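You operate a simulated robot arm through the tools that you are given. There is no shell and no other tool. Be economical: measure what you need, move in short steps, check, and stop when the job is done.

You run a simulated robot arm. Do the job below in one go: nothing can be reset, and whatever is moved stays where it is left.

TASK
Sand the rough patch on the top rung, then wax it.
Fine: sanding pad and wax block go back on the table.

Only the result counts: the job must be done as asked and must still hold three seconds after the hand-in. Knocking over, shifting, dropping, spilling or breaking anything else fails it.

THE ROBOT
A 7-joint arm with a two-finger parallel gripper, fixed in place. Base frame: the origin is at the foot of the arm, x ahead of it, y to its left, z up. Lengths are in m, angles in rad, forces in N, time in s.
With the tool pointing down near the work surface it reaches from about 0.28 to 0.68 m from the base axis. Its first joint turns from -1.152 to 1.152 rad. Payload 1.57 kg.
Tool frame: the origin (TCP) lies between the finger pads and is the grasp point; the fingertips stand 0.03 m ahead of it; z points along the fingers, y is the line along which they close. The gripper opens to 0.11 m. The fingers are 0.024 m wide and 0.012 m thick; the gripper's body (0.048 by 0.112 m) begins 0.078 m behind the TCP.
Orientation is told as [roll, pitch, yaw] about the base's x, y, z axes, in that order, counted from this pose: with the fingers straight down and closing along the base's y, the tool's x points along the base's -x, its y along +y and its z along -z.

THE INTERFACE
- The arm moves only by the tool apply_moves. Its argument "increments" is a list that holds one entry, the list of rows, each a list of 7 numbers: the turn, a rotation vector about the base's x, y, z in units of 4 degrees (1.0 is 4 degrees), then the shift along the base's x, y, z in units of 30 mm (1.0 is 30 mm), then the finger opening in m, from 0 to 0.11. In form: [[[rx, ry, rz, x, y, z, gripper], ...]]. A call has 1 to 8 rows; each row shifts and turns the commanded pose from where the row before left it. A call with a number of a shift or a turn outside -1 to 1 is refused whole. A row lasts 0.2 s, in which the tool goes at most 0.05 m and 0.15 rad; a call with a longer step from one row to the next is refused whole, and so is a gripper value outside its range. Where a pose cannot be reached the arm comes as near as it can. A force on the tool above 90 N (or 10 N above the force at the start of the call, whichever is more), or a blocked arm, ends the call early, and 0.2 s more pass. Each finger travels about 0.108 m/s and halts on what it meets, pressing with about 20 N; the grip force reading is that of the motor and also rises with nothing between the fingers. The clock runs only during rows and for 0.2 s after the last one: add rows that do not move to give the fingers time. It gives the time, the measured TCP pose, the force on the tool (base axes), the opening and the grip force at its end, in the units of the frame above (readings bear some noise).
- Cameras (640 x 400 px; columns grow to the right, rows downward): "scene" is fixed at [0.1673, -0.4061, 1.4104]; the picture's right is [0.64, -0.77, 0.00], its down [-0.43, -0.36, -0.83] and it looks along [0.64, 0.53, -0.56] (base axes); focal length 244 px, centre (320, 200). "wrist" rides on the gripper at [0.07, 0.016, -0.141] in the tool frame; the picture's right is [-0.23, 0.97, 0.00], its down [-0.86, -0.20, -0.48] and it looks along [-0.47, -0.11, 0.88] (tool axes); focal length 222 px, centre (320, 200). There is no depth. A picture from a camera that has moved, and an enlarged one, comes with that camera's place and axes in the base frame and with its lens. The place of the scene camera against the robot may be out by one fixed shift of up to 0.018 m in any direction.
- camera(camera): a new picture of that camera. It takes no simulated time.
- zoom(camera, box): a new picture of the part [left, top, right, bottom] of that camera's present view, enlarged. It takes no simulated time.
- sign_off(): hands the job in; it is judged then, once.

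Work in short steps. Places have to be worked out from the pictures, the camera data and where the tool is seen: move nearer, look again, correct. Check each grasp and each placing, and mend what went wrong. You have 120 turns and 76 pictures in all, those below and enlarged ones among them. Open the gripper and draw the arm clear of the work before you hand the job in, unless the task says otherwise; then end with one line.

The tools are called after "Request:" as name(argument=value, ...) on one line, values as JSON. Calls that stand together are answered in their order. apply_moves: Moves the arm, as the interface text tells. Its arguments: {"type":"object","properties":{"increments":{"type":"array"}},"required":["increments"]} The other tools are called the same way: camera (camera) takes a picture; zoom (camera, box) takes an enlarged picture of a part of a camera's view; sign_off () hands the job in.

At the start:

```text
clock: 0.0
tcp_pos: [0.3352, -0.1362, 1.2742]
orientation: [0.0, 0.001, -0.001]
wrist_force: [0.1, -0.4, 0.4]
finger_gap: 0.11
grasp_force: 0.1
```

scene: 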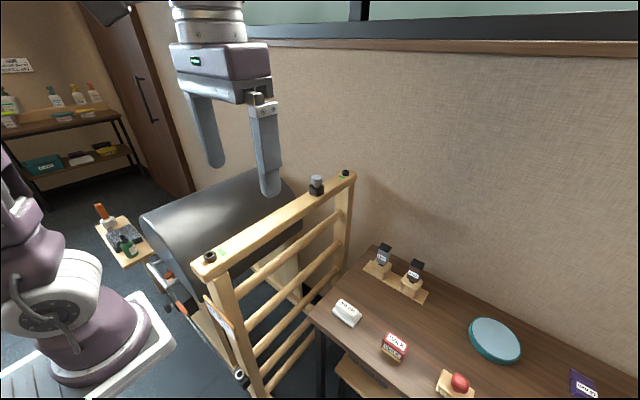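
wrist: 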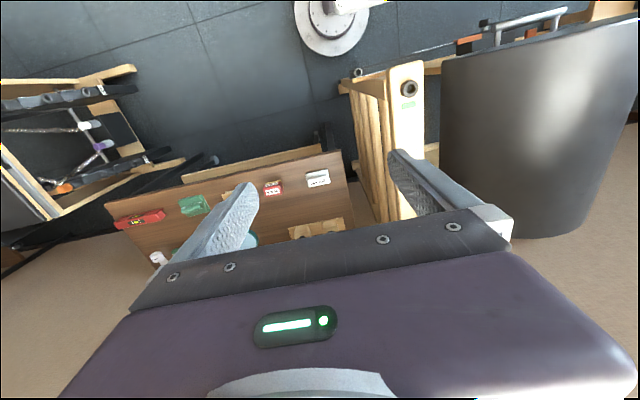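

I start by enlarging the scene to identify the ladder, the rough patch, and the table items.

Request:
zoom(camera="scene", box=[180, 150, 380, 290])

Request:
zoom(camera="scene", box=[300, 230, 640, 400])

```text
2.86 times, centred on (280, 220) of scene
camera zoom: at [0.1673, -0.4061, 1.4104], right [0.64, -0.77, 0.0], down [-0.43, -0.36, -0.83], along [0.64, 0.53, -0.56], focal length 697 px, centre (434, 143)
```

zoom: 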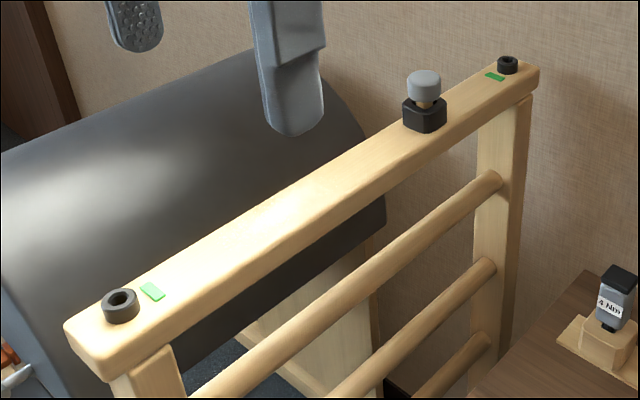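

```text
1.88 times, centred on (470, 315) of scene
camera zoom: at [0.1673, -0.4061, 1.4104], right [0.64, -0.77, 0.0], down [-0.43, -0.36, -0.83], along [0.64, 0.53, -0.56], focal length 459 px, centre (38, -16)
```

zoom: 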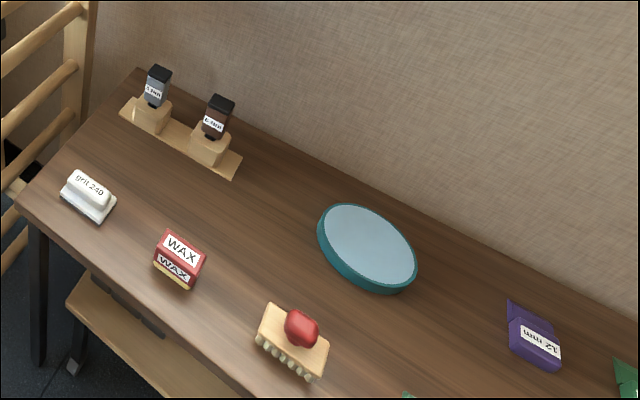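

I want the wrist view enlarged to look for a rough patch and the other table objects.

Request:
zoom(camera="wrist", box=[320, 40, 460, 230])

Request:
zoom(camera="scene", box=[190, 230, 350, 400])

Request:
zoom(camera="wrist", box=[90, 130, 360, 290])

```text
2.11 times, centred on (390, 135) of wrist
camera zoom: at [0.2643, -0.1211, 1.416], right [0.23, 0.97, 0.0], down [0.86, -0.2, 0.48], along [0.47, -0.11, -0.88], focal length 468 px, centre (173, 337)
```

zoom: 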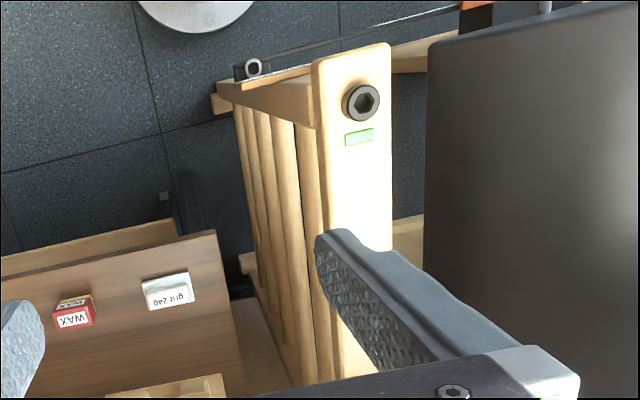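

```text
2.35 times, centred on (270, 315) of scene
camera zoom: at [0.1673, -0.4061, 1.4104], right [0.64, -0.77, 0.0], down [-0.43, -0.36, -0.83], along [0.64, 0.53, -0.56], focal length 574 px, centre (438, -71)
```

zoom: 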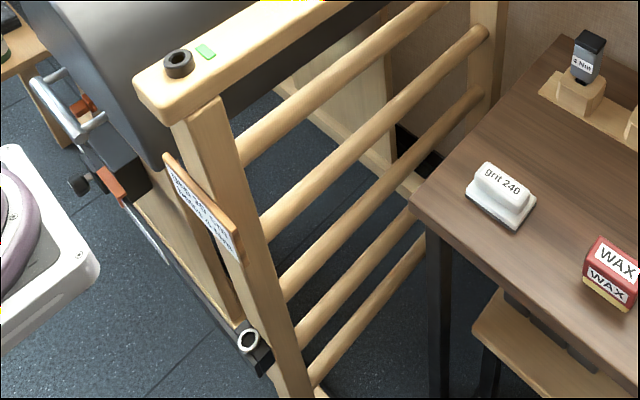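

```text
2.37 times, centred on (225, 210) of wrist
camera zoom: at [0.2643, -0.1211, 1.416], right [0.23, 0.97, 0.0], down [0.86, -0.2, 0.48], along [0.47, -0.11, -0.88], focal length 526 px, centre (545, 176)
```

zoom: 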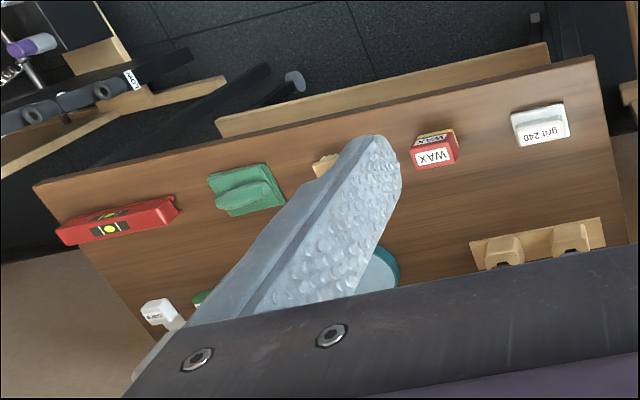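

A sign hangs on the ladder's post; I'll try to read it, and look at the beam top for the patch.

Request:
zoom(camera="scene", box=[195, 285, 245, 350])

Request:
zoom(camera="scene", box=[225, 180, 325, 250])

Request:
zoom(camera="scene", box=[300, 160, 360, 205])

```text
6.15 times, centred on (220, 318) of scene
camera zoom: at [0.1673, -0.4061, 1.4104], right [0.64, -0.77, 0.0], down [-0.43, -0.36, -0.83], along [0.64, 0.53, -0.56], focal length 1501 px, centre (935, -523)
```

zoom: 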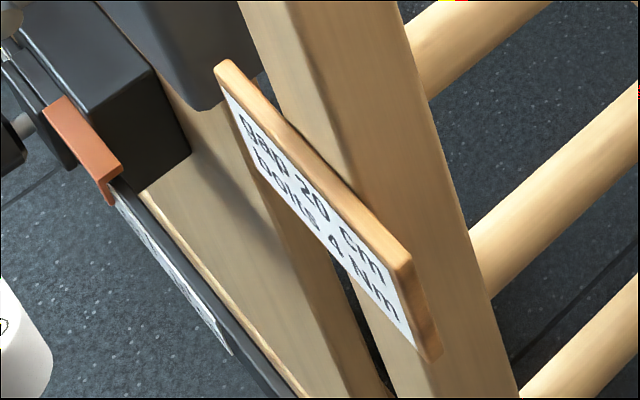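

```text
5.71 times, centred on (275, 215) of scene
camera zoom: at [0.1673, -0.4061, 1.4104], right [0.64, -0.77, 0.0], down [-0.43, -0.36, -0.83], along [0.64, 0.53, -0.56], focal length 1394 px, centre (577, 114)
```

zoom: 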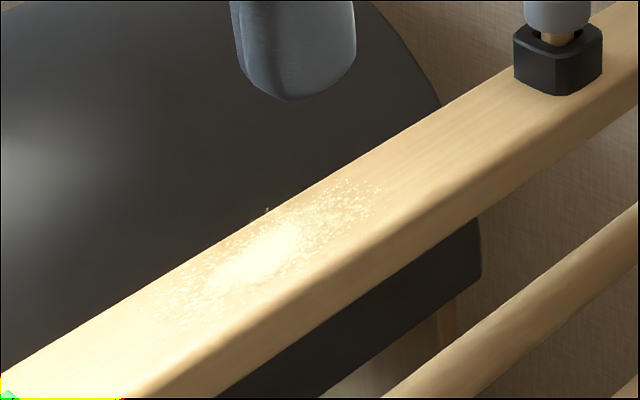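

```text
8.89 times, centred on (330, 182) of scene
camera zoom: at [0.1673, -0.4061, 1.4104], right [0.64, -0.77, 0.0], down [-0.43, -0.36, -0.83], along [0.64, 0.53, -0.56], focal length 2168 px, centre (231, 356)
```

zoom: 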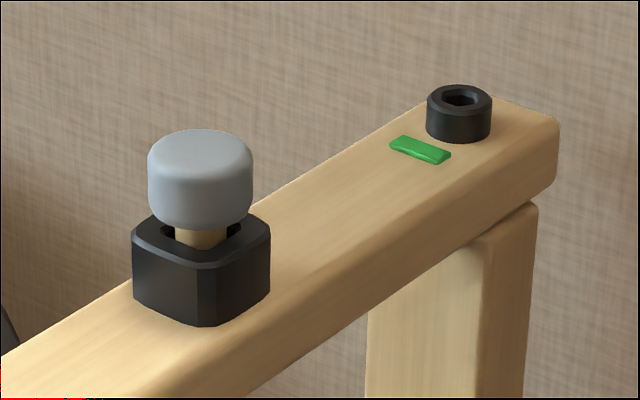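

The rough patch is on top of the beam, about x 0.38–0.50, y≈-0.01, z≈1.03. The pad (grit 240) is near (0.54, -0.20) and the wax near (0.54, -0.35). I'll move above the pad for a better view.

Request:
apply_moves(increments=[[[0, 0, 0, 1, -0.35, 0, 0.11], [0, 0, 0, 1, -0.35, 0, 0.11], [0, 0, 0, 1, -0.35, 0, 0.11], [0, 0, 0, 1, -0.35, 0, 0.11], [0, 0, 0, 1, -0.35, -1, 0.11], [0, 0, 0, 1, -0.35, -1, 0.11], [0, 0, 0, 0, 0, -1, 0.11], [0, 0, 0, 0, 0, -1, 0.11]]])

Request:
apply_moves(increments=[[[0, 0, 0, 0, 0, -1, 0.11], [0, 0, 0, 0, 0, -1, 0.11], [0, 0, 0, 0, 0, -1, 0.11], [0, 0, 0, 0, 0, -1, 0.11], [0, 0, 0, 0, 0, -1, 0.11], [0, 0, 0, 0, 0, -1, 0.11]]])

Request:
camera(camera="wrist")

Request:
camera(camera="scene")

```text
clock: 1.8
tcp_pos: [0.5135, -0.1996, 1.1553]
orientation: [-0.001, 0.002, 0.001]
wrist_force: [0.1, -0.1, -0.4]
finger_gap: 0.1098
grasp_force: 0.0
```

```text
clock: 3.2
tcp_pos: [0.5156, -0.1992, 0.9745]
orientation: [0.0, 0.0, 0.001]
wrist_force: [-0.6, 1.0, -0.3]
finger_gap: 0.11
grasp_force: 0.1
```

```text
65 pictures are left
camera wrist: at [0.4442, -0.1836, 1.116], right [0.23, 0.97, 0.0], down [0.85, -0.2, 0.48], along [0.47, -0.11, -0.88], focal length 222 px, centre (320, 200)
```

wrist: 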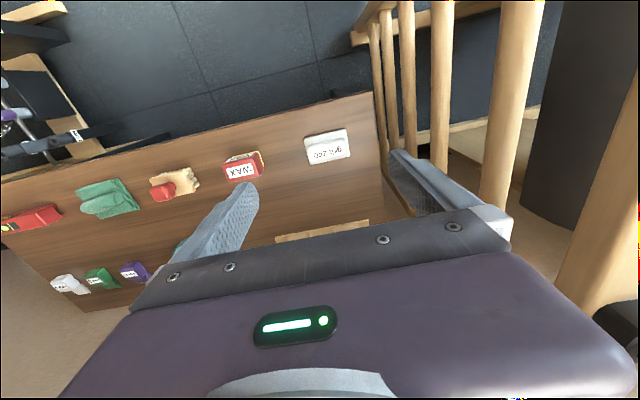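

```text
64 pictures are left
```

scene: 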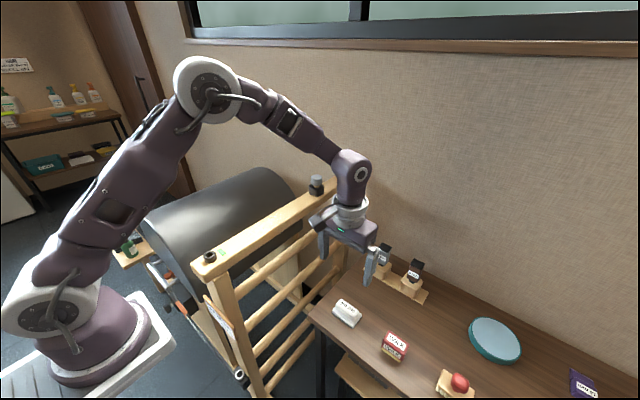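

Pad center by wrist ≈ (0.552, -0.194), wax ≈ (0.554, -0.355). I zoom for their orientation and shape.

Request:
zoom(camera="wrist", box=[200, 110, 370, 210])

Request:
zoom(camera="scene", box=[320, 280, 430, 370])

```text
3.76 times, centred on (285, 160) of wrist
camera zoom: at [0.4442, -0.1836, 1.116], right [0.23, 0.97, 0.0], down [0.85, -0.2, 0.48], along [0.47, -0.11, -0.88], focal length 836 px, centre (452, 351)
```

zoom: 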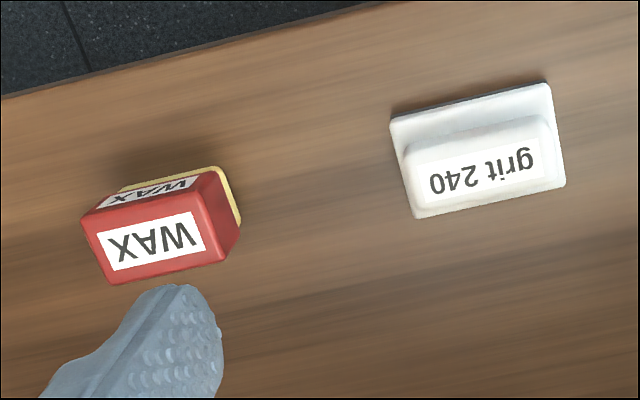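

```text
4.44 times, centred on (375, 325) of scene
camera zoom: at [0.1673, -0.4061, 1.4104], right [0.64, -0.77, 0.0], down [-0.43, -0.36, -0.83], along [0.64, 0.53, -0.56], focal length 1084 px, centre (76, -356)
```

zoom: 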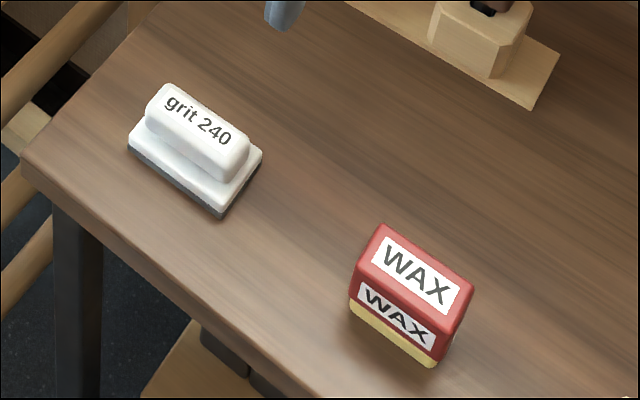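

Pad is aligned with the base axes, about 0.076 (y) × 0.05 (x), centred (0.554, -0.196). I centre over it, descend to z≈0.85 and look again.

Request:
apply_moves(increments=[[[0, 0, 0, 0.65, 0.05, -1, 0.11], [0, 0, 0, 0.65, 0.05, -1, 0.11], [0, 0, 0, 0, 0, -1, 0.11], [0, 0, 0, 0, 0, -1, 0.11]]])

Request:
camera(camera="wrist")

Request:
zoom(camera="scene", box=[300, 230, 420, 350])

```text
clock: 4.2
tcp_pos: [0.5531, -0.1963, 0.8544]
orientation: [0.002, 0.001, -0.001]
wrist_force: [0.4, 0.8, 0.5]
finger_gap: 0.1099
grasp_force: 0.0
```

```text
61 pictures are left
camera wrist: at [0.4838, -0.1808, 0.9958], right [0.23, 0.97, 0.0], down [0.85, -0.2, 0.48], along [0.47, -0.11, -0.88], focal length 222 px, centre (320, 200)
```

wrist: 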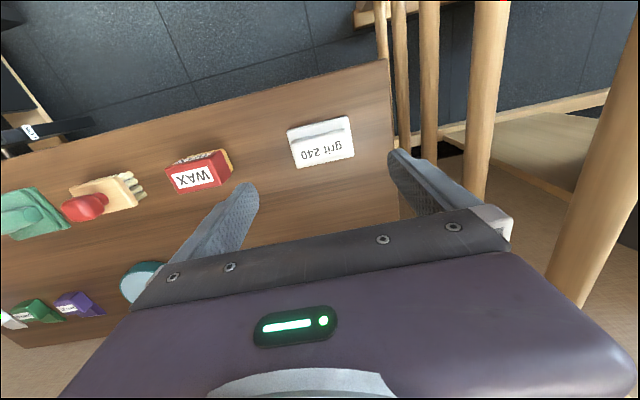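

```text
3.33 times, centred on (360, 290) of scene
camera zoom: at [0.1673, -0.4061, 1.4104], right [0.64, -0.77, 0.0], down [-0.43, -0.36, -0.83], along [0.64, 0.53, -0.56], focal length 813 px, centre (187, -100)
```

zoom: 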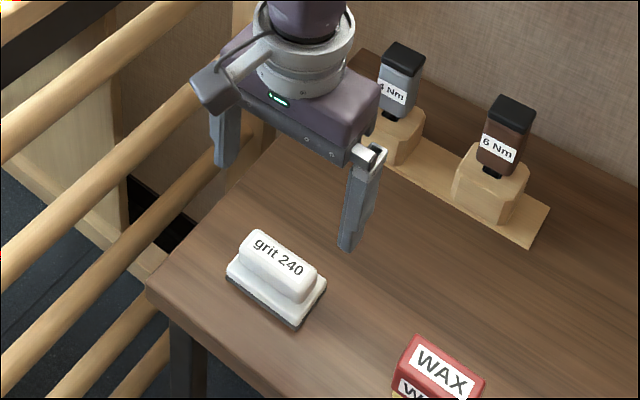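

Enlarge the wrist view of the pad to triangulate its height.

Request:
zoom(camera="wrist", box=[270, 100, 370, 180])

Request:
zoom(camera="wrist", box=[150, 130, 250, 210])

```text
5.00 times, centred on (320, 140) of wrist
camera zoom: at [0.4838, -0.1808, 0.9958], right [0.23, 0.97, 0.0], down [0.85, -0.2, 0.48], along [0.47, -0.11, -0.88], focal length 1111 px, centre (320, 500)
```

zoom: 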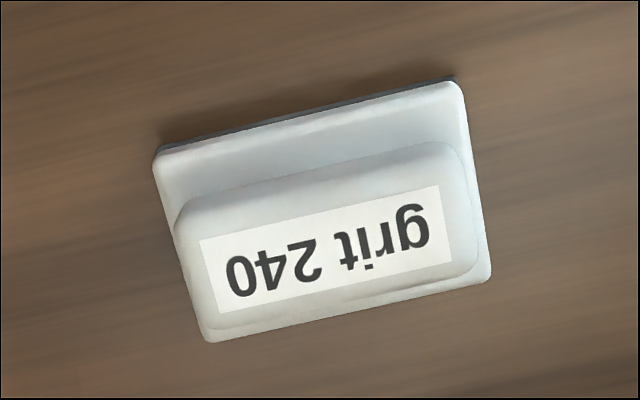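

```text
5.00 times, centred on (200, 170) of wrist
camera zoom: at [0.4838, -0.1808, 0.9958], right [0.23, 0.97, 0.0], down [0.85, -0.2, 0.48], along [0.47, -0.11, -0.88], focal length 1111 px, centre (920, 350)
```

zoom: 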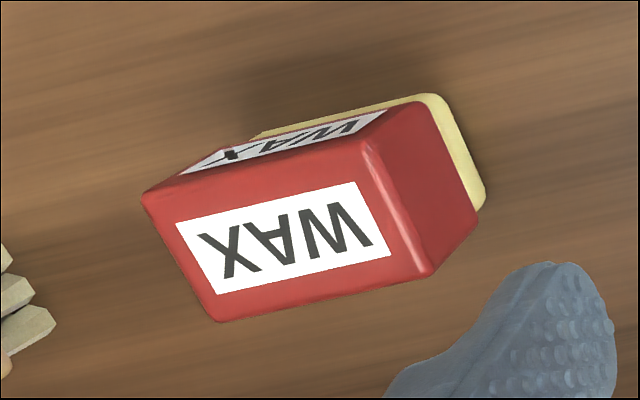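

Pad centre ≈ (0.556, -0.196), base top ≈ 0.715, handle top ≈ 0.74. I descend with open fingers astride it to TCP z≈0.752.

Request:
apply_moves(increments=[[[0, 0, 0, 0.1, 0, -1, 0.11], [0, 0, 0, 0, 0, -1, 0.11], [0, 0, 0, 0, 0, -0.7, 0.11], [0, 0, 0, 0, 0, -0.4, 0.11], [0, 0, 0, 0, 0, -0.3, 0.11], [0, 0, 0, 0, 0, 0, 0.11]]])

Request:
zoom(camera="scene", box=[310, 250, 410, 340])

Request:
camera(camera="wrist")

```text
clock: 5.6
tcp_pos: [0.5563, -0.1974, 0.7519]
orientation: [0.001, 0.001, 0.0]
wrist_force: [0.0, -0.5, -0.5]
finger_gap: 0.11
grasp_force: 0.1
```

```text
4.44 times, centred on (360, 295) of scene
camera zoom: at [0.1673, -0.4061, 1.4104], right [0.64, -0.77, 0.0], down [-0.43, -0.36, -0.83], along [0.64, 0.53, -0.56], focal length 1084 px, centre (142, -222)
```

zoom: 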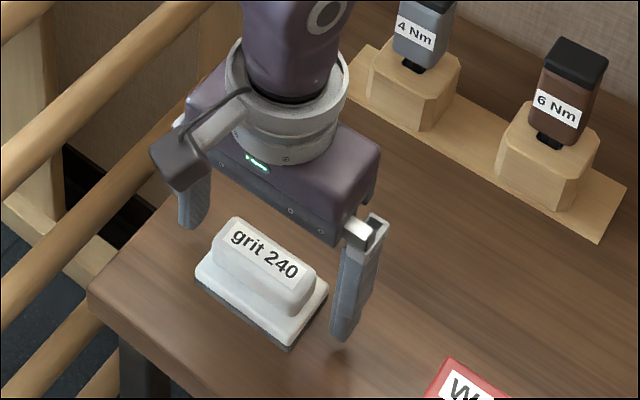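

```text
56 pictures are left
camera wrist: at [0.486, -0.1813, 0.8938], right [0.23, 0.97, 0.0], down [0.85, -0.2, 0.48], along [0.47, -0.11, -0.88], focal length 222 px, centre (320, 200)
```

wrist: 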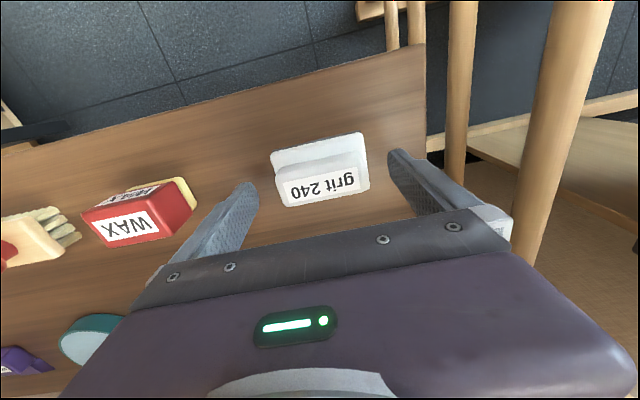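

The fingertips straddle the pad centrally. Closing.

Request:
apply_moves(increments=[[[0, 0, 0, 0, 0, 0, 0.09], [0, 0, 0, 0, 0, 0, 0.04], [0, 0, 0, 0, 0, 0, 0.04], [0, 0, 0, 0, 0, 0, 0.04], [0, 0, 0, 0, 0, 0, 0.04]]])

Request:
zoom(camera="scene", box=[310, 250, 410, 340])

```text
clock: 6.8
tcp_pos: [0.5557, -0.1968, 0.753]
orientation: [0.0, 0.002, 0.001]
wrist_force: [0.2, 0.5, 0.5]
finger_gap: 0.0695
grasp_force: 20.0
```

```text
4.44 times, centred on (360, 295) of scene
camera zoom: at [0.1673, -0.4061, 1.4104], right [0.64, -0.77, 0.0], down [-0.43, -0.36, -0.83], along [0.64, 0.53, -0.56], focal length 1084 px, centre (142, -222)
```

zoom: 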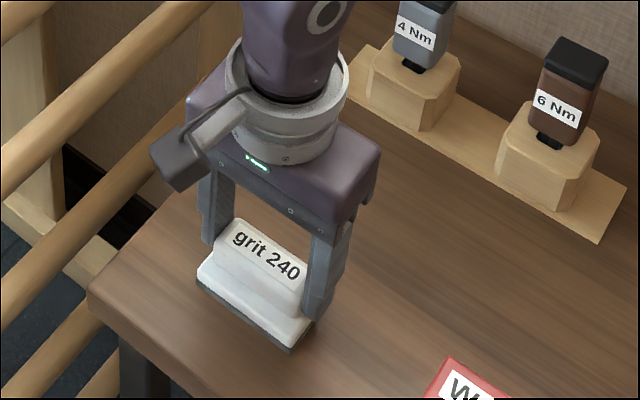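

The handle is gripped (gap 0.0695). I lift it straight up and check.

Request:
apply_moves(increments=[[[0, 0, 0, 0, 0, 0.3, 0.04], [0, 0, 0, 0, 0, 0.7, 0.04], [0, 0, 0, 0, 0, 1, 0.04], [0, 0, 0, 0, 0, 1, 0.04], [0, 0, 0, 0, 0, 1, 0.04], [0, 0, 0, 0, 0, 1, 0.04], [0, 0, 0, 0, 0, 1, 0.04], [0, 0, 0, 0, 0, 1, 0.04]]])

Request:
apply_moves(increments=[[[0, 0, 0, 0, 0, 1, 0.04], [0, 0, 0, 0, 0, 1, 0.04], [0, 0, 0, 0, 0, 1, 0.04], [0, 0, 0, -0.5, 0, 1, 0.04], [0, 0, 0, -1, 0, 1, 0.04], [0, 0, 0, -1, 0, 1, 0.04], [0, 0, 0, 0, 0, 0, 0.04]]])

Request:
camera(camera="scene")

Request:
camera(camera="wrist")

```text
clock: 8.6
tcp_pos: [0.555, -0.196, 0.9647]
orientation: [0.001, 0.0, 0.0]
wrist_force: [-0.3, -0.2, -0.5]
finger_gap: 0.0695
grasp_force: 20.0
```

```text
clock: 10.2
tcp_pos: [0.4806, -0.1968, 1.1418]
orientation: [0.0, -0.001, -0.001]
wrist_force: [-0.5, 0.8, -0.9]
finger_gap: 0.0693
grasp_force: 20.0
```

```text
54 pictures are left
```

scene: 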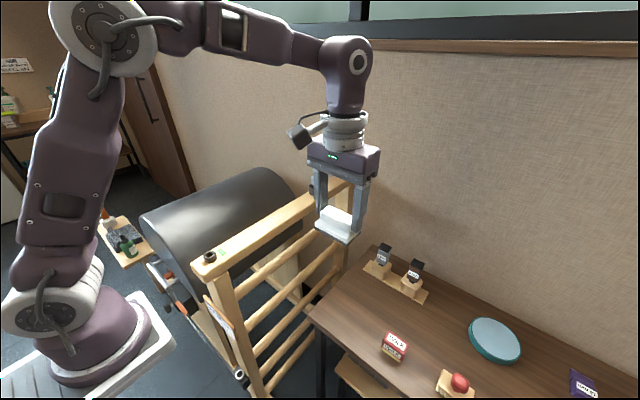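

```text
53 pictures are left
camera wrist: at [0.4102, -0.1821, 1.284], right [0.23, 0.97, 0.0], down [0.86, -0.2, 0.48], along [0.47, -0.11, -0.88], focal length 222 px, centre (320, 200)
```

wrist: 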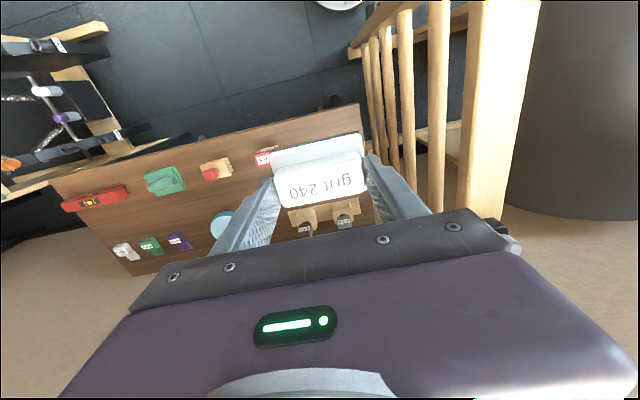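

The pad hangs well. I enlarge the beam in this wrist view to fix its y and height.

Request:
zoom(camera="wrist", box=[420, 0, 580, 230])

```text
1.74 times, centred on (500, 115) of wrist
camera zoom: at [0.4102, -0.1821, 1.284], right [0.23, 0.97, 0.0], down [0.86, -0.2, 0.48], along [0.47, -0.11, -0.88], focal length 386 px, centre (7, 348)
```

zoom: 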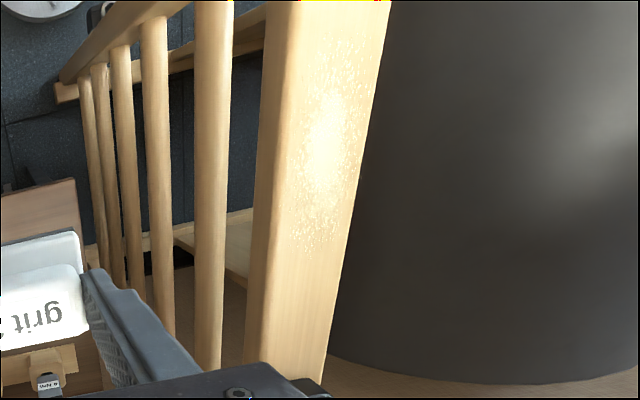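

Triangulation: beam top z≈1.01, centre y≈0.01, patch x≈0.405–0.53. I move over it at the present height and look.

Request:
apply_moves(increments=[[[0, 0, 0, 0, 1, 0, 0.04], [0, 0, 0, 0, 1, 0, 0.04], [0, 0, 0, 0, 1, 0, 0.04], [0, 0, 0, 0, 1, 0, 0.04], [0, 0, 0, -0.35, 1, 0, 0.04], [0, 0, 0, 0, 1, 0, 0.04], [0, 0, 0, 0, 0.9, 0, 0.04], [0, 0, 0, 0, 0, 0, 0.04]]])

Request:
camera(camera="scene")

Request:
camera(camera="wrist")

```text
clock: 12.0
tcp_pos: [0.4707, 0.0115, 1.1433]
orientation: [-0.001, 0.0, 0.0]
wrist_force: [-1.3, -0.3, -1.7]
finger_gap: 0.0694
grasp_force: 20.1
```

```text
51 pictures are left
```

scene: 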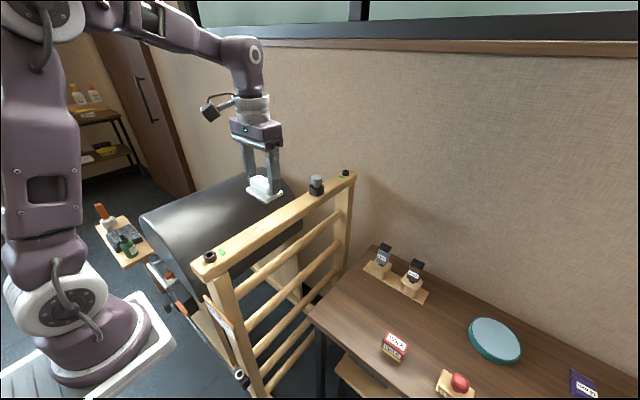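

```text
50 pictures are left
camera wrist: at [0.4016, 0.0264, 1.2846], right [0.23, 0.97, 0.0], down [0.86, -0.2, 0.48], along [0.47, -0.11, -0.88], focal length 222 px, centre (320, 200)
```

wrist: 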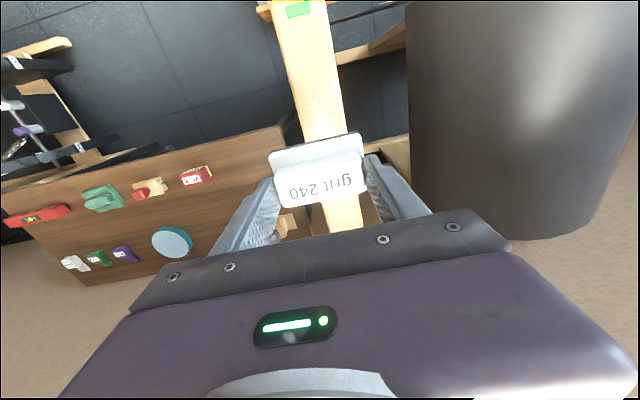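

Clearances are good; beam centre looks nearer y≈0.018. I descend over the near end of the patch to TCP z≈1.08.

Request:
apply_moves(increments=[[[0, 0, 0, -1, 0.25, -0.5, 0.04], [0, 0, 0, -1, 0, -0.5, 0.04], [0, 0, 0, 0, 0, -0.6, 0.04], [0, 0, 0, 0, 0, -0.3, 0.04], [0, 0, 0, 0, 0, -0.2, 0.04], [0, 0, 0, 0, 0, 0, 0.04]]])

Request:
zoom(camera="scene", box=[190, 150, 310, 260])

```text
clock: 13.4
tcp_pos: [0.4114, 0.0172, 1.0798]
orientation: [-0.001, 0.001, -0.001]
wrist_force: [-0.1, 0.8, -0.6]
finger_gap: 0.0693
grasp_force: 19.6
```

```text
3.64 times, centred on (250, 205) of scene
camera zoom: at [0.1673, -0.4061, 1.4104], right [0.64, -0.77, 0.0], down [-0.43, -0.36, -0.83], along [0.64, 0.53, -0.56], focal length 887 px, centre (574, 182)
```

zoom: 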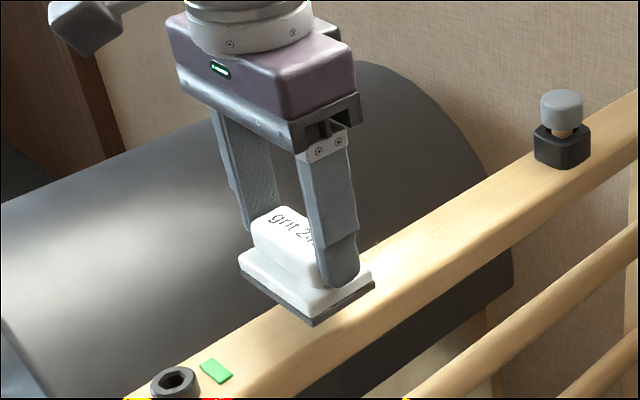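

The pad hovers over the near end of the patch. I lower in small steps until the force shows contact.

Request:
apply_moves(increments=[[[0, 0, 0, 0, 0, -0.15, 0.04], [0, 0, 0, 0, 0, -0.15, 0.04], [0, 0, 0, 0, 0, -0.15, 0.04], [0, 0, 0, 0, 0, 0, 0.04]]])

Request:
apply_moves(increments=[[[0, 0, 0, 0, 0, -0.1, 0.04], [0, 0, 0, 0, 0, 0, 0.04]]])

Request:
apply_moves(increments=[[[0, 0, 0, 0, 0, -0.1, 0.04], [0, 0, 0, 0, 0, 0, 0.04]]])

```text
clock: 14.4
tcp_pos: [0.4111, 0.0175, 1.0662]
orientation: [-0.001, 0.002, -0.001]
wrist_force: [-0.7, 0.3, -0.3]
finger_gap: 0.0691
grasp_force: 20.2
```

```text
clock: 15.0
tcp_pos: [0.4104, 0.0171, 1.0633]
orientation: [-0.001, 0.0, 0.0]
wrist_force: [0.6, 0.5, -0.7]
finger_gap: 0.0691
grasp_force: 20.2
```

```text
clock: 15.6
tcp_pos: [0.4102, 0.0177, 1.061]
orientation: [0.001, 0.001, -0.002]
wrist_force: [-0.3, -0.6, -0.3]
finger_gap: 0.0691
grasp_force: 19.8
```

No contact yet at TCP z 1.061; I continue in 3 mm steps, reading the force after each.

Request:
apply_moves(increments=[[[0, 0, 0, 0, 0, -0.1, 0.04], [0, 0, 0, 0, 0, 0, 0.04]]])

Request:
apply_moves(increments=[[[0, 0, 0, 0, 0, -0.08, 0.04], [0, 0, 0, 0, 0, 0, 0.04]]])

Request:
zoom(camera="scene", box=[220, 190, 280, 250])

```text
clock: 16.2
tcp_pos: [0.4101, 0.0188, 1.0581]
orientation: [0.001, 0.001, 0.001]
wrist_force: [-0.1, -0.1, -1.7]
finger_gap: 0.0692
grasp_force: 20.0
```

```text
clock: 16.8
tcp_pos: [0.4095, 0.0177, 1.0557]
orientation: [-0.002, 0.0, 0.0]
wrist_force: [-0.1, -0.2, -0.5]
finger_gap: 0.0691
grasp_force: 19.3
```

```text
6.67 times, centred on (250, 220) of scene
camera zoom: at [0.1673, -0.4061, 1.4104], right [0.64, -0.77, 0.0], down [-0.43, -0.36, -0.83], along [0.64, 0.53, -0.56], focal length 1626 px, centre (787, 67)
```

zoom: 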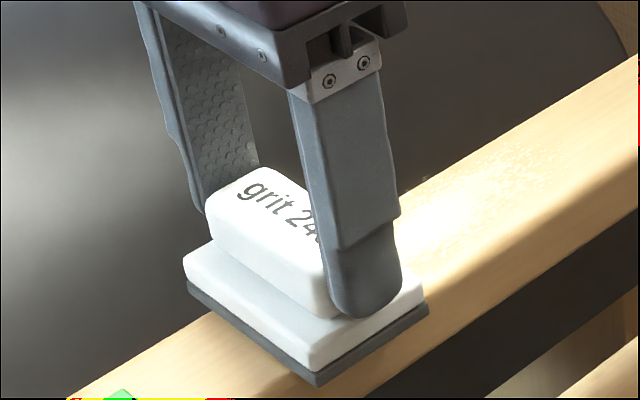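

Very near contact but none yet; I keep going down in 2 mm steps.

Request:
apply_moves(increments=[[[0, 0, 0, 0, 0, -0.07, 0.04], [0, 0, 0, 0, 0, 0, 0.04]]])

Request:
apply_moves(increments=[[[0, 0, 0, 0, 0, -0.07, 0.04], [0, 0, 0, 0, 0, 0, 0.04]]])

Request:
apply_moves(increments=[[[0, 0, 0, 0, 0, -0.07, 0.04], [0, 0, 0, 0, 0, 0, 0.04]]])

```text
clock: 17.4
tcp_pos: [0.4101, 0.0187, 1.0527]
orientation: [0.0, -0.001, 0.0]
wrist_force: [0.5, 0.6, -0.2]
finger_gap: 0.0692
grasp_force: 19.9
```

```text
clock: 18.0
tcp_pos: [0.4114, 0.0193, 1.0504]
orientation: [0.001, -0.002, 0.0]
wrist_force: [-3.4, 0.3, 28.8]
finger_gap: 0.0692
grasp_force: 20.0
```

```text
clock: 18.6
tcp_pos: [0.4099, 0.0186, 1.0488]
orientation: [0.001, -0.003, 0.0]
wrist_force: [3.3, 1.4, 23.9]
finger_gap: 0.0692
grasp_force: 19.7
```

Contact at TCP z≈1.051 with ~25 N. I ease off 0.5 mm and stroke along the patch to x≈0.54.

Request:
apply_moves(increments=[[[0, 0, 0, 0.3, 0, 0.02, 0.04], [0, 0, 0, 0.6, 0, 0, 0.04], [0, 0, 0, 0.6, 0, 0, 0.04], [0, 0, 0, 0.6, 0, 0, 0.04], [0, 0, 0, 0.6, 0, 0, 0.04], [0, 0, 0, 0.6, 0, 0, 0.04], [0, 0, 0, 0.6, 0, 0, 0.04], [0, 0, 0, 0.4, 0, 0, 0.04]]])

Request:
zoom(camera="scene", box=[220, 150, 340, 250])

```text
clock: 20.4
tcp_pos: [0.5386, 0.0179, 1.0476]
orientation: [0.001, 0.0, 0.0]
wrist_force: [-0.6, -0.3, -1.1]
finger_gap: 0.0691
grasp_force: 20.2
```

```text
4.00 times, centred on (280, 200) of scene
camera zoom: at [0.1673, -0.4061, 1.4104], right [0.64, -0.77, 0.0], down [-0.43, -0.36, -0.83], along [0.64, 0.53, -0.56], focal length 976 px, centre (480, 200)
```

zoom: 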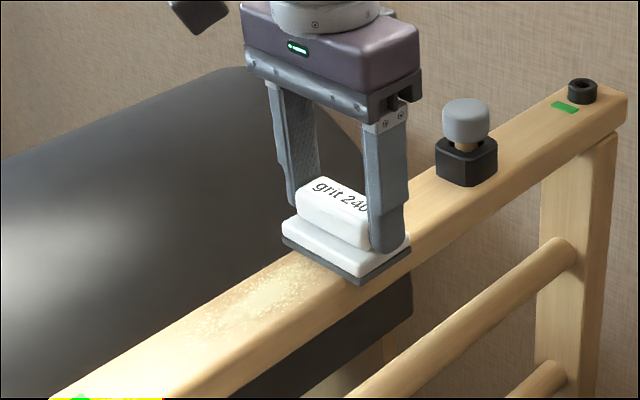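

Force faded during the stroke (pad shifted slightly up in the grip, or the beam isn't perfectly level), and the patch still shows. I lower to regain contact here.

Request:
apply_moves(increments=[[[0, 0, 0, 0, 0, -0.05, 0.04], [0, 0, 0, 0, 0, 0, 0.04]]])

Request:
apply_moves(increments=[[[0, 0, 0, 0, 0, -0.05, 0.04], [0, 0, 0, 0, 0, 0, 0.04]]])

```text
clock: 21.0
tcp_pos: [0.5399, 0.0182, 1.0484]
orientation: [0.001, -0.001, 0.001]
wrist_force: [-0.1, -0.6, 13.8]
finger_gap: 0.0689
grasp_force: 19.6
```

```text
clock: 21.6
tcp_pos: [0.5394, 0.0184, 1.0479]
orientation: [0.0, -0.006, 0.002]
wrist_force: [-0.2, -2.1, 45.3]
finger_gap: 0.0691
grasp_force: 20.1
```

45 N is more than needed; I raise ~1 mm and stroke back and forth, reading the force.

Request:
apply_moves(increments=[[[0, 0, 0, 0, 0, -0.0, 0.04], [0, 0, 0, -0.3, 0, 0.03, 0.04], [0, 0, 0, -0.6, 0, 0, 0.04], [0, 0, 0, -0.6, 0, 0, 0.04], [0, 0, 0, -0.7, 0, 0, 0.04]]])

Request:
apply_moves(increments=[[[0, 0, 0, -0.6, 0, 0, 0.04], [0, 0, 0, -0.6, 0, 0, 0.04], [0, 0, 0, -0.6, 0, 0, 0.04], [0, 0, 0, -0.6, 0, 0, 0.04]]])

Request:
zoom(camera="scene", box=[220, 150, 340, 250])

```text
clock: 22.8
tcp_pos: [0.4735, 0.0177, 1.0484]
orientation: [0.003, -0.001, -0.001]
wrist_force: [14.1, 0.5, 15.4]
finger_gap: 0.0693
grasp_force: 19.9
```

```text
clock: 23.8
tcp_pos: [0.4034, 0.0181, 1.0477]
orientation: [0.001, -0.006, 0.001]
wrist_force: [20.1, 0.8, 29.4]
finger_gap: 0.0691
grasp_force: 19.9
```

```text
4.00 times, centred on (280, 200) of scene
camera zoom: at [0.1675, -0.4061, 1.4104], right [0.64, -0.77, 0.0], down [-0.43, -0.36, -0.83], along [0.64, 0.53, -0.56], focal length 976 px, centre (480, 200)
```

zoom: 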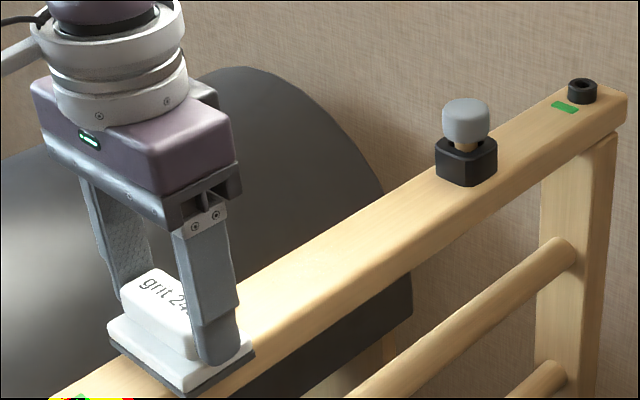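

The patch is fading. I do another pass forward and back at similar pressure.

Request:
apply_moves(increments=[[[0, 0, 0, 0.4, 0, 0.01, 0.04], [0, 0, 0, 0.6, 0, 0, 0.04], [0, 0, 0, 0.6, 0, 0, 0.04], [0, 0, 0, 0.6, 0, 0, 0.04], [0, 0, 0, 0.6, 0, 0, 0.04], [0, 0, 0, 0.6, 0, 0, 0.04], [0, 0, 0, 0.6, 0, 0, 0.04], [0, 0, 0, 0.6, 0, 0, 0.04]]])

Request:
apply_moves(increments=[[[0, 0, 0, -0.4, 0, 0, 0.04], [0, 0, 0, -0.6, 0, 0, 0.04], [0, 0, 0, -0.6, 0, 0, 0.04], [0, 0, 0, -0.6, 0, 0, 0.04], [0, 0, 0, -0.6, 0, 0, 0.04], [0, 0, 0, -0.6, 0, 0, 0.04], [0, 0, 0, -0.6, 0, 0, 0.04], [0, 0, 0, -0.6, 0, 0, 0.04]]])

Request:
zoom(camera="scene", box=[220, 150, 340, 250])

```text
clock: 24.3
tcp_pos: [0.4054, 0.0183, 1.0486]
orientation: [-0.002, 0.03, 0.002]
wrist_force: [-21.4, 2.1, 43.7]
finger_gap: 0.0694
grasp_force: 19.9
stopped in row 2: the force on the tool passed its limit (the readings are from after the stop); the commanded pose is now the measured one
```

```text
clock: 26.1
tcp_pos: [0.2732, 0.0184, 1.0476]
orientation: [0.002, 0.03, -0.001]
wrist_force: [0.8, -0.9, -0.5]
finger_gap: 0.0399
grasp_force: 0.1
out of reach, approached as far as the arm can: row 8
```

```text
4.00 times, centred on (280, 200) of scene
camera zoom: at [0.1673, -0.4061, 1.4104], right [0.64, -0.77, 0.0], down [-0.43, -0.36, -0.83], along [0.64, 0.53, -0.56], focal length 976 px, centre (480, 200)
```

zoom: 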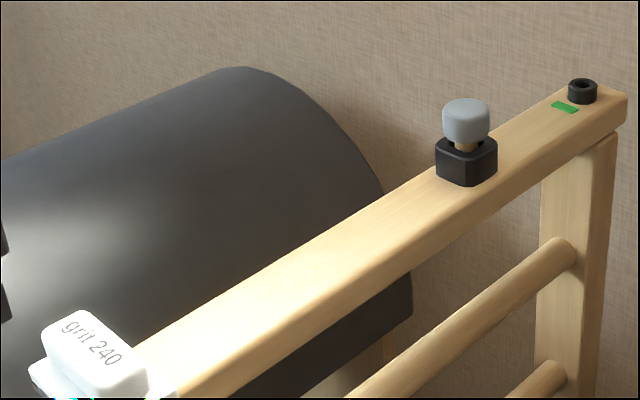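

The first stroke was stopped and the second, which I'd queued without checking, pulled the fingers off the pad. I look at where the pad lies before moving anything.

Request:
camera(camera="scene")

Request:
zoom(camera="scene", box=[190, 190, 290, 280])

Request:
camera(camera="wrist")

```text
44 pictures are left
```

scene: 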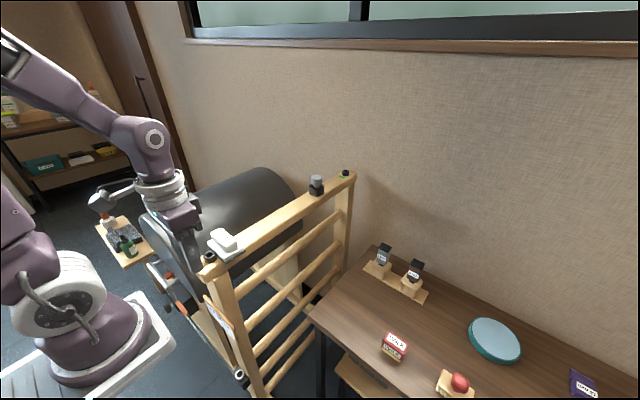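

```text
4.44 times, centred on (240, 235) of scene
camera zoom: at [0.1673, -0.4061, 1.4104], right [0.64, -0.77, 0.0], down [-0.43, -0.36, -0.83], along [0.64, 0.53, -0.56], focal length 1084 px, centre (676, 44)
```

zoom: 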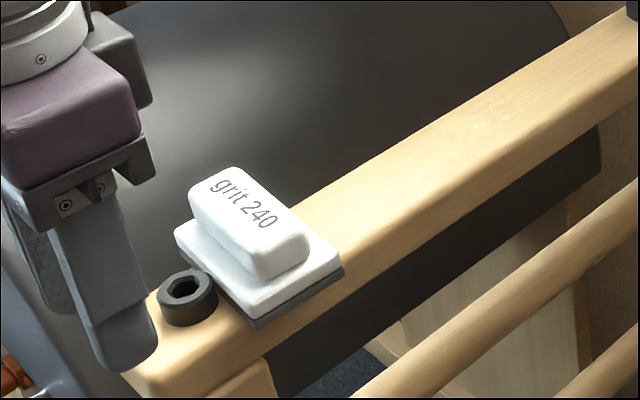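

```text
42 pictures are left
camera wrist: at [0.208, 0.034, 1.1903], right [0.23, 0.97, -0.01], down [0.87, -0.2, 0.45], along [0.44, -0.11, -0.89], focal length 222 px, centre (320, 200)
```

wrist: 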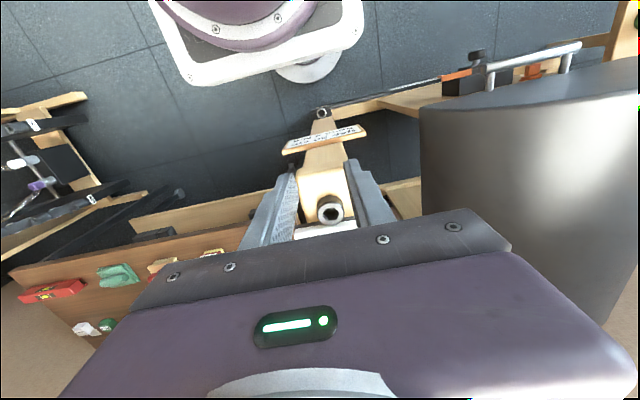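

The pad luckily rests on the beam beside the bolt, undamaged. I rise straight up clear, level the tool, then open.

Request:
apply_moves(increments=[[[0, 0, 0, 0, 0, 0.6, 0.04], [0, 0, 0, 0, 0, 1, 0.04], [0, 0, 0, 0, 0, 1, 0.04], [0, -0.43, 0, 0, 0, 1, 0.07], [0, 0, 0, 0, 0, 1, 0.11], [0, 0, 0, 0, 0, 0, 0.11]]])

```text
clock: 27.5
tcp_pos: [0.2748, 0.0172, 1.1857]
orientation: [-0.001, -0.002, 0.001]
wrist_force: [-0.2, 0.6, 0.2]
finger_gap: 0.1097
grasp_force: 0.1
```

Now I look at the pad from the wrist to re-grasp it.

Request:
camera(camera="wrist")

```text
41 pictures are left
camera wrist: at [0.2047, 0.0333, 1.3268], right [0.23, 0.97, 0.0], down [0.85, -0.2, 0.48], along [0.47, -0.11, -0.88], focal length 222 px, centre (320, 200)
```

wrist: 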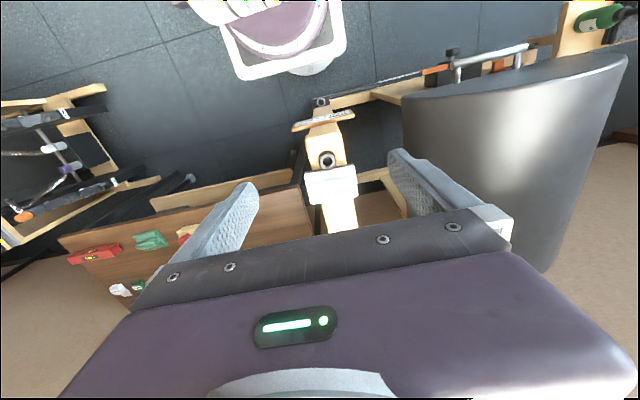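

Request:
zoom(camera="wrist", box=[290, 130, 380, 230])

```text
4.00 times, centred on (335, 180) of wrist
camera zoom: at [0.2047, 0.0333, 1.3268], right [0.23, 0.97, 0.0], down [0.85, -0.2, 0.48], along [0.47, -0.11, -0.88], focal length 888 px, centre (260, 280)
```

zoom: 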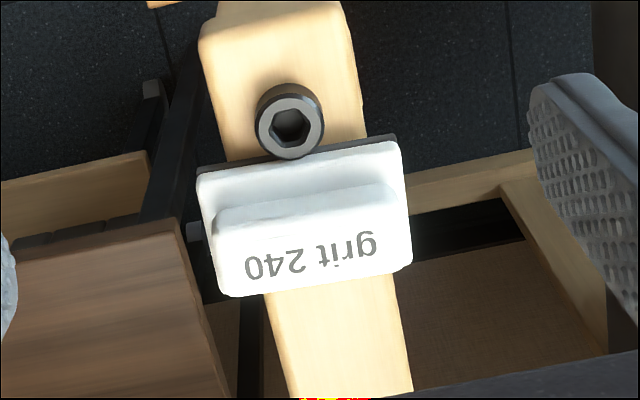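

Pad centre ≈ (0.351, 0.018), rotated about -0.037 rad. I move above it with matching yaw, then descend to TCP z≈1.07.

Request:
apply_moves(increments=[[[0, 0, -0.53, 1, 0, 0, 0.11], [0, 0, 0, 1, 0, 0, 0.11], [0, 0, 0, 0.54, 0, -1, 0.11], [0, 0, 0, 0, 0, -1, 0.11], [0, 0, 0, 0, 0, -1, 0.11], [0, 0, 0, 0, 0, -0.8, 0.11], [0, 0, 0, 0, 0, 0, 0.11]]])

Request:
zoom(camera="scene", box=[180, 180, 290, 280])

```text
clock: 29.1
tcp_pos: [0.3519, 0.0184, 1.0714]
orientation: [-0.002, 0.0, -0.037]
wrist_force: [-0.6, 0.1, -0.2]
finger_gap: 0.1103
grasp_force: 0.1
```

```text
4.00 times, centred on (235, 230) of scene
camera zoom: at [0.1673, -0.4061, 1.4104], right [0.64, -0.77, 0.0], down [-0.43, -0.36, -0.83], along [0.64, 0.53, -0.56], focal length 976 px, centre (660, 80)
```

zoom: 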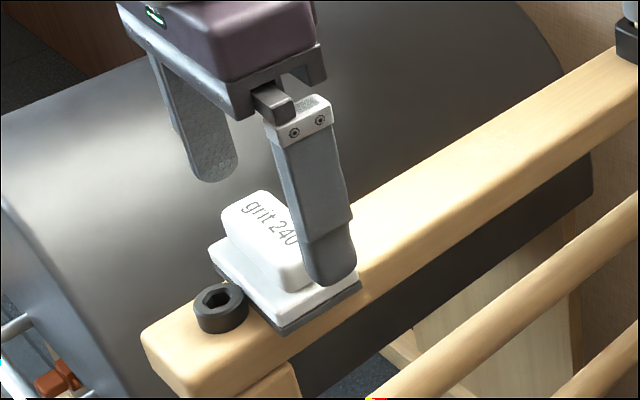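

Aligned. I go down the rest to 1.049 and close.

Request:
apply_moves(increments=[[[0, 0, 0, 0, 0, -0.5, 0.11], [0, 0, 0, 0, 0, -0.23, 0.11], [0, 0, 0, 0, 0, 0, 0.09], [0, 0, 0, 0, 0, 0, 0.04], [0, 0, 0, 0, 0, 0, 0.04], [0, 0, 0, 0, 0, 0, 0.04], [0, 0, 0, 0, 0, 0, 0.04]]])

Request:
zoom(camera="scene", box=[180, 180, 290, 280])

```text
clock: 30.7
tcp_pos: [0.3524, 0.0185, 1.0488]
orientation: [-0.001, -0.002, -0.036]
wrist_force: [0.0, -0.2, 0.5]
finger_gap: 0.0692
grasp_force: 20.1
```

```text
4.00 times, centred on (235, 230) of scene
camera zoom: at [0.1673, -0.4061, 1.4104], right [0.64, -0.77, 0.0], down [-0.43, -0.36, -0.83], along [0.64, 0.53, -0.56], focal length 976 px, centre (660, 80)
```

zoom: 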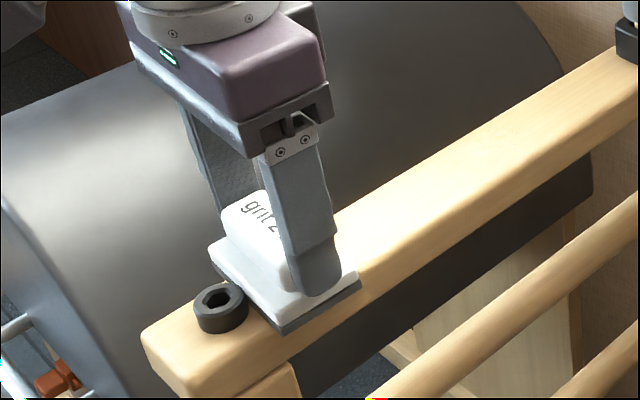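

Pad re-gripped. I lift it 3 cm, undo the yaw, and inspect the patch.

Request:
apply_moves(increments=[[[0, 0, 0, 0, 0, 0.3, 0.04], [0, 0, 0, 0, 0, 0.7, 0.04], [0, 0, 0.53, 0, 0, 0, 0.04], [0, 0, 0, 0, 0, 0, 0.04]]])

Request:
zoom(camera="scene", box=[225, 180, 325, 250])

```text
clock: 31.7
tcp_pos: [0.351, 0.0185, 1.0794]
orientation: [-0.002, -0.003, -0.001]
wrist_force: [0.0, 0.1, 0.0]
finger_gap: 0.0691
grasp_force: 19.9
```

```text
5.71 times, centred on (275, 215) of scene
camera zoom: at [0.1673, -0.4061, 1.4104], right [0.64, -0.77, 0.0], down [-0.43, -0.36, -0.83], along [0.64, 0.53, -0.56], focal length 1394 px, centre (577, 114)
```

zoom: 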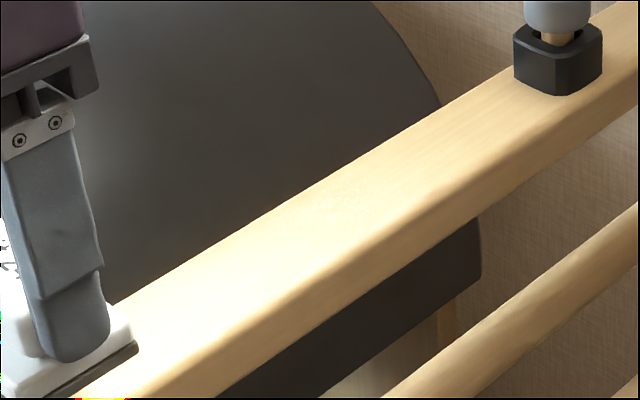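

The patch is nearly gone; faint traces may remain around the middle. I set the pad down again at x≈0.40 with light pressure.

Request:
apply_moves(increments=[[[0, 0, 0, 0.9, 0, 0, 0.04], [0, 0, 0, 0.75, 0, -0.5, 0.04], [0, 0, 0, 0, 0, -0.35, 0.04], [0, 0, 0, 0, 0, -0.19, 0.04], [0, 0, 0, 0, 0, 0, 0.04]]])

```text
clock: 32.9
tcp_pos: [0.4014, 0.0182, 1.0496]
orientation: [-0.001, -0.004, 0.0]
wrist_force: [-3.4, 0.8, 27.3]
finger_gap: 0.069
grasp_force: 20.3
```

27 N; I ease 0.5 mm and stroke forward half-way, checking.

Request:
apply_moves(increments=[[[0, 0, 0, 0, 0, 0.017, 0.04], [0, 0, 0, 0.3, 0, 0, 0.04], [0, 0, 0, 0.5, 0, 0, 0.04], [0, 0, 0, 0.5, 0, 0, 0.04], [0, 0, 0, 0.5, 0, 0, 0.04], [0, 0, 0, 0.5, 0, 0, 0.04]]])

```text
clock: 34.3
tcp_pos: [0.4693, 0.0182, 1.0486]
orientation: [-0.001, -0.001, -0.001]
wrist_force: [0.2, 0.1, -0.2]
finger_gap: 0.0694
grasp_force: 19.8
```

Contact is light now; I lower ~1 mm and continue.

Request:
apply_moves(increments=[[[0, 0, 0, 0, 0, -0.035, 0.04], [0, 0, 0, 0, 0, 0, 0.04]]])

```text
clock: 34.9
tcp_pos: [0.4696, 0.0188, 1.048]
orientation: [-0.001, -0.004, 0.001]
wrist_force: [1.0, 0.1, 1.5]
finger_gap: 0.0694
grasp_force: 19.8
```

Request:
apply_moves(increments=[[[0, 0, 0, 0, 0, -0.025, 0.04], [0, 0, 0, 0, 0, 0, 0.04]]])

```text
clock: 35.5
tcp_pos: [0.4693, 0.0178, 1.0489]
orientation: [-0.001, -0.002, -0.001]
wrist_force: [0.7, 0.9, 19.7]
finger_gap: 0.0692
grasp_force: 19.7
```

Good, ~20 N. I stroke on to the far end.

Request:
apply_moves(increments=[[[0, 0, 0, 0.3, 0, 0, 0.04], [0, 0, 0, 0.5, 0, 0, 0.04], [0, 0, 0, 0.5, 0, 0, 0.04], [0, 0, 0, 0.5, 0, 0, 0.04], [0, 0, 0, 0.4, 0, 0, 0.04], [0, 0, 0, 0, 0, 0, 0.04]]])

```text
clock: 36.9
tcp_pos: [0.5352, 0.0176, 1.0466]
orientation: [-0.002, -0.001, -0.001]
wrist_force: [-15.8, -0.3, 21.5]
finger_gap: 0.0691
grasp_force: 20.2
```

Still ~21 N with drag. I stroke back to the middle.

Request:
apply_moves(increments=[[[0, 0, 0, -0.3, 0, 0.01, 0.04], [0, 0, 0, -0.5, 0, 0, 0.04], [0, 0, 0, -0.5, 0, 0, 0.04], [0, 0, 0, -0.5, 0, 0, 0.04], [0, 0, 0, -0.5, 0, 0, 0.04], [0, 0, 0, -0.5, 0, 0, 0.04]]])

```text
clock: 38.3
tcp_pos: [0.4531, 0.0178, 1.0467]
orientation: [-0.003, -0.006, 0.001]
wrist_force: [18.0, 0.4, 22.5]
finger_gap: 0.0694
grasp_force: 20.0
```

Request:
apply_moves(increments=[[[0, 0, 0, -0.4, 0, 0.01, 0.04], [0, 0, 0, -0.5, 0, 0, 0.04], [0, 0, 0, -0.5, 0, 0, 0.04], [0, 0, 0, -0.4, 0, 0, 0.04], [0, 0, 0, 0, 0, 0.03, 0.04]]])

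```text
clock: 39.5
tcp_pos: [0.3967, 0.0192, 1.0469]
orientation: [-0.001, 0.004, 0.0]
wrist_force: [2.9, 1.0, 3.7]
finger_gap: 0.0693
grasp_force: 20.4
```

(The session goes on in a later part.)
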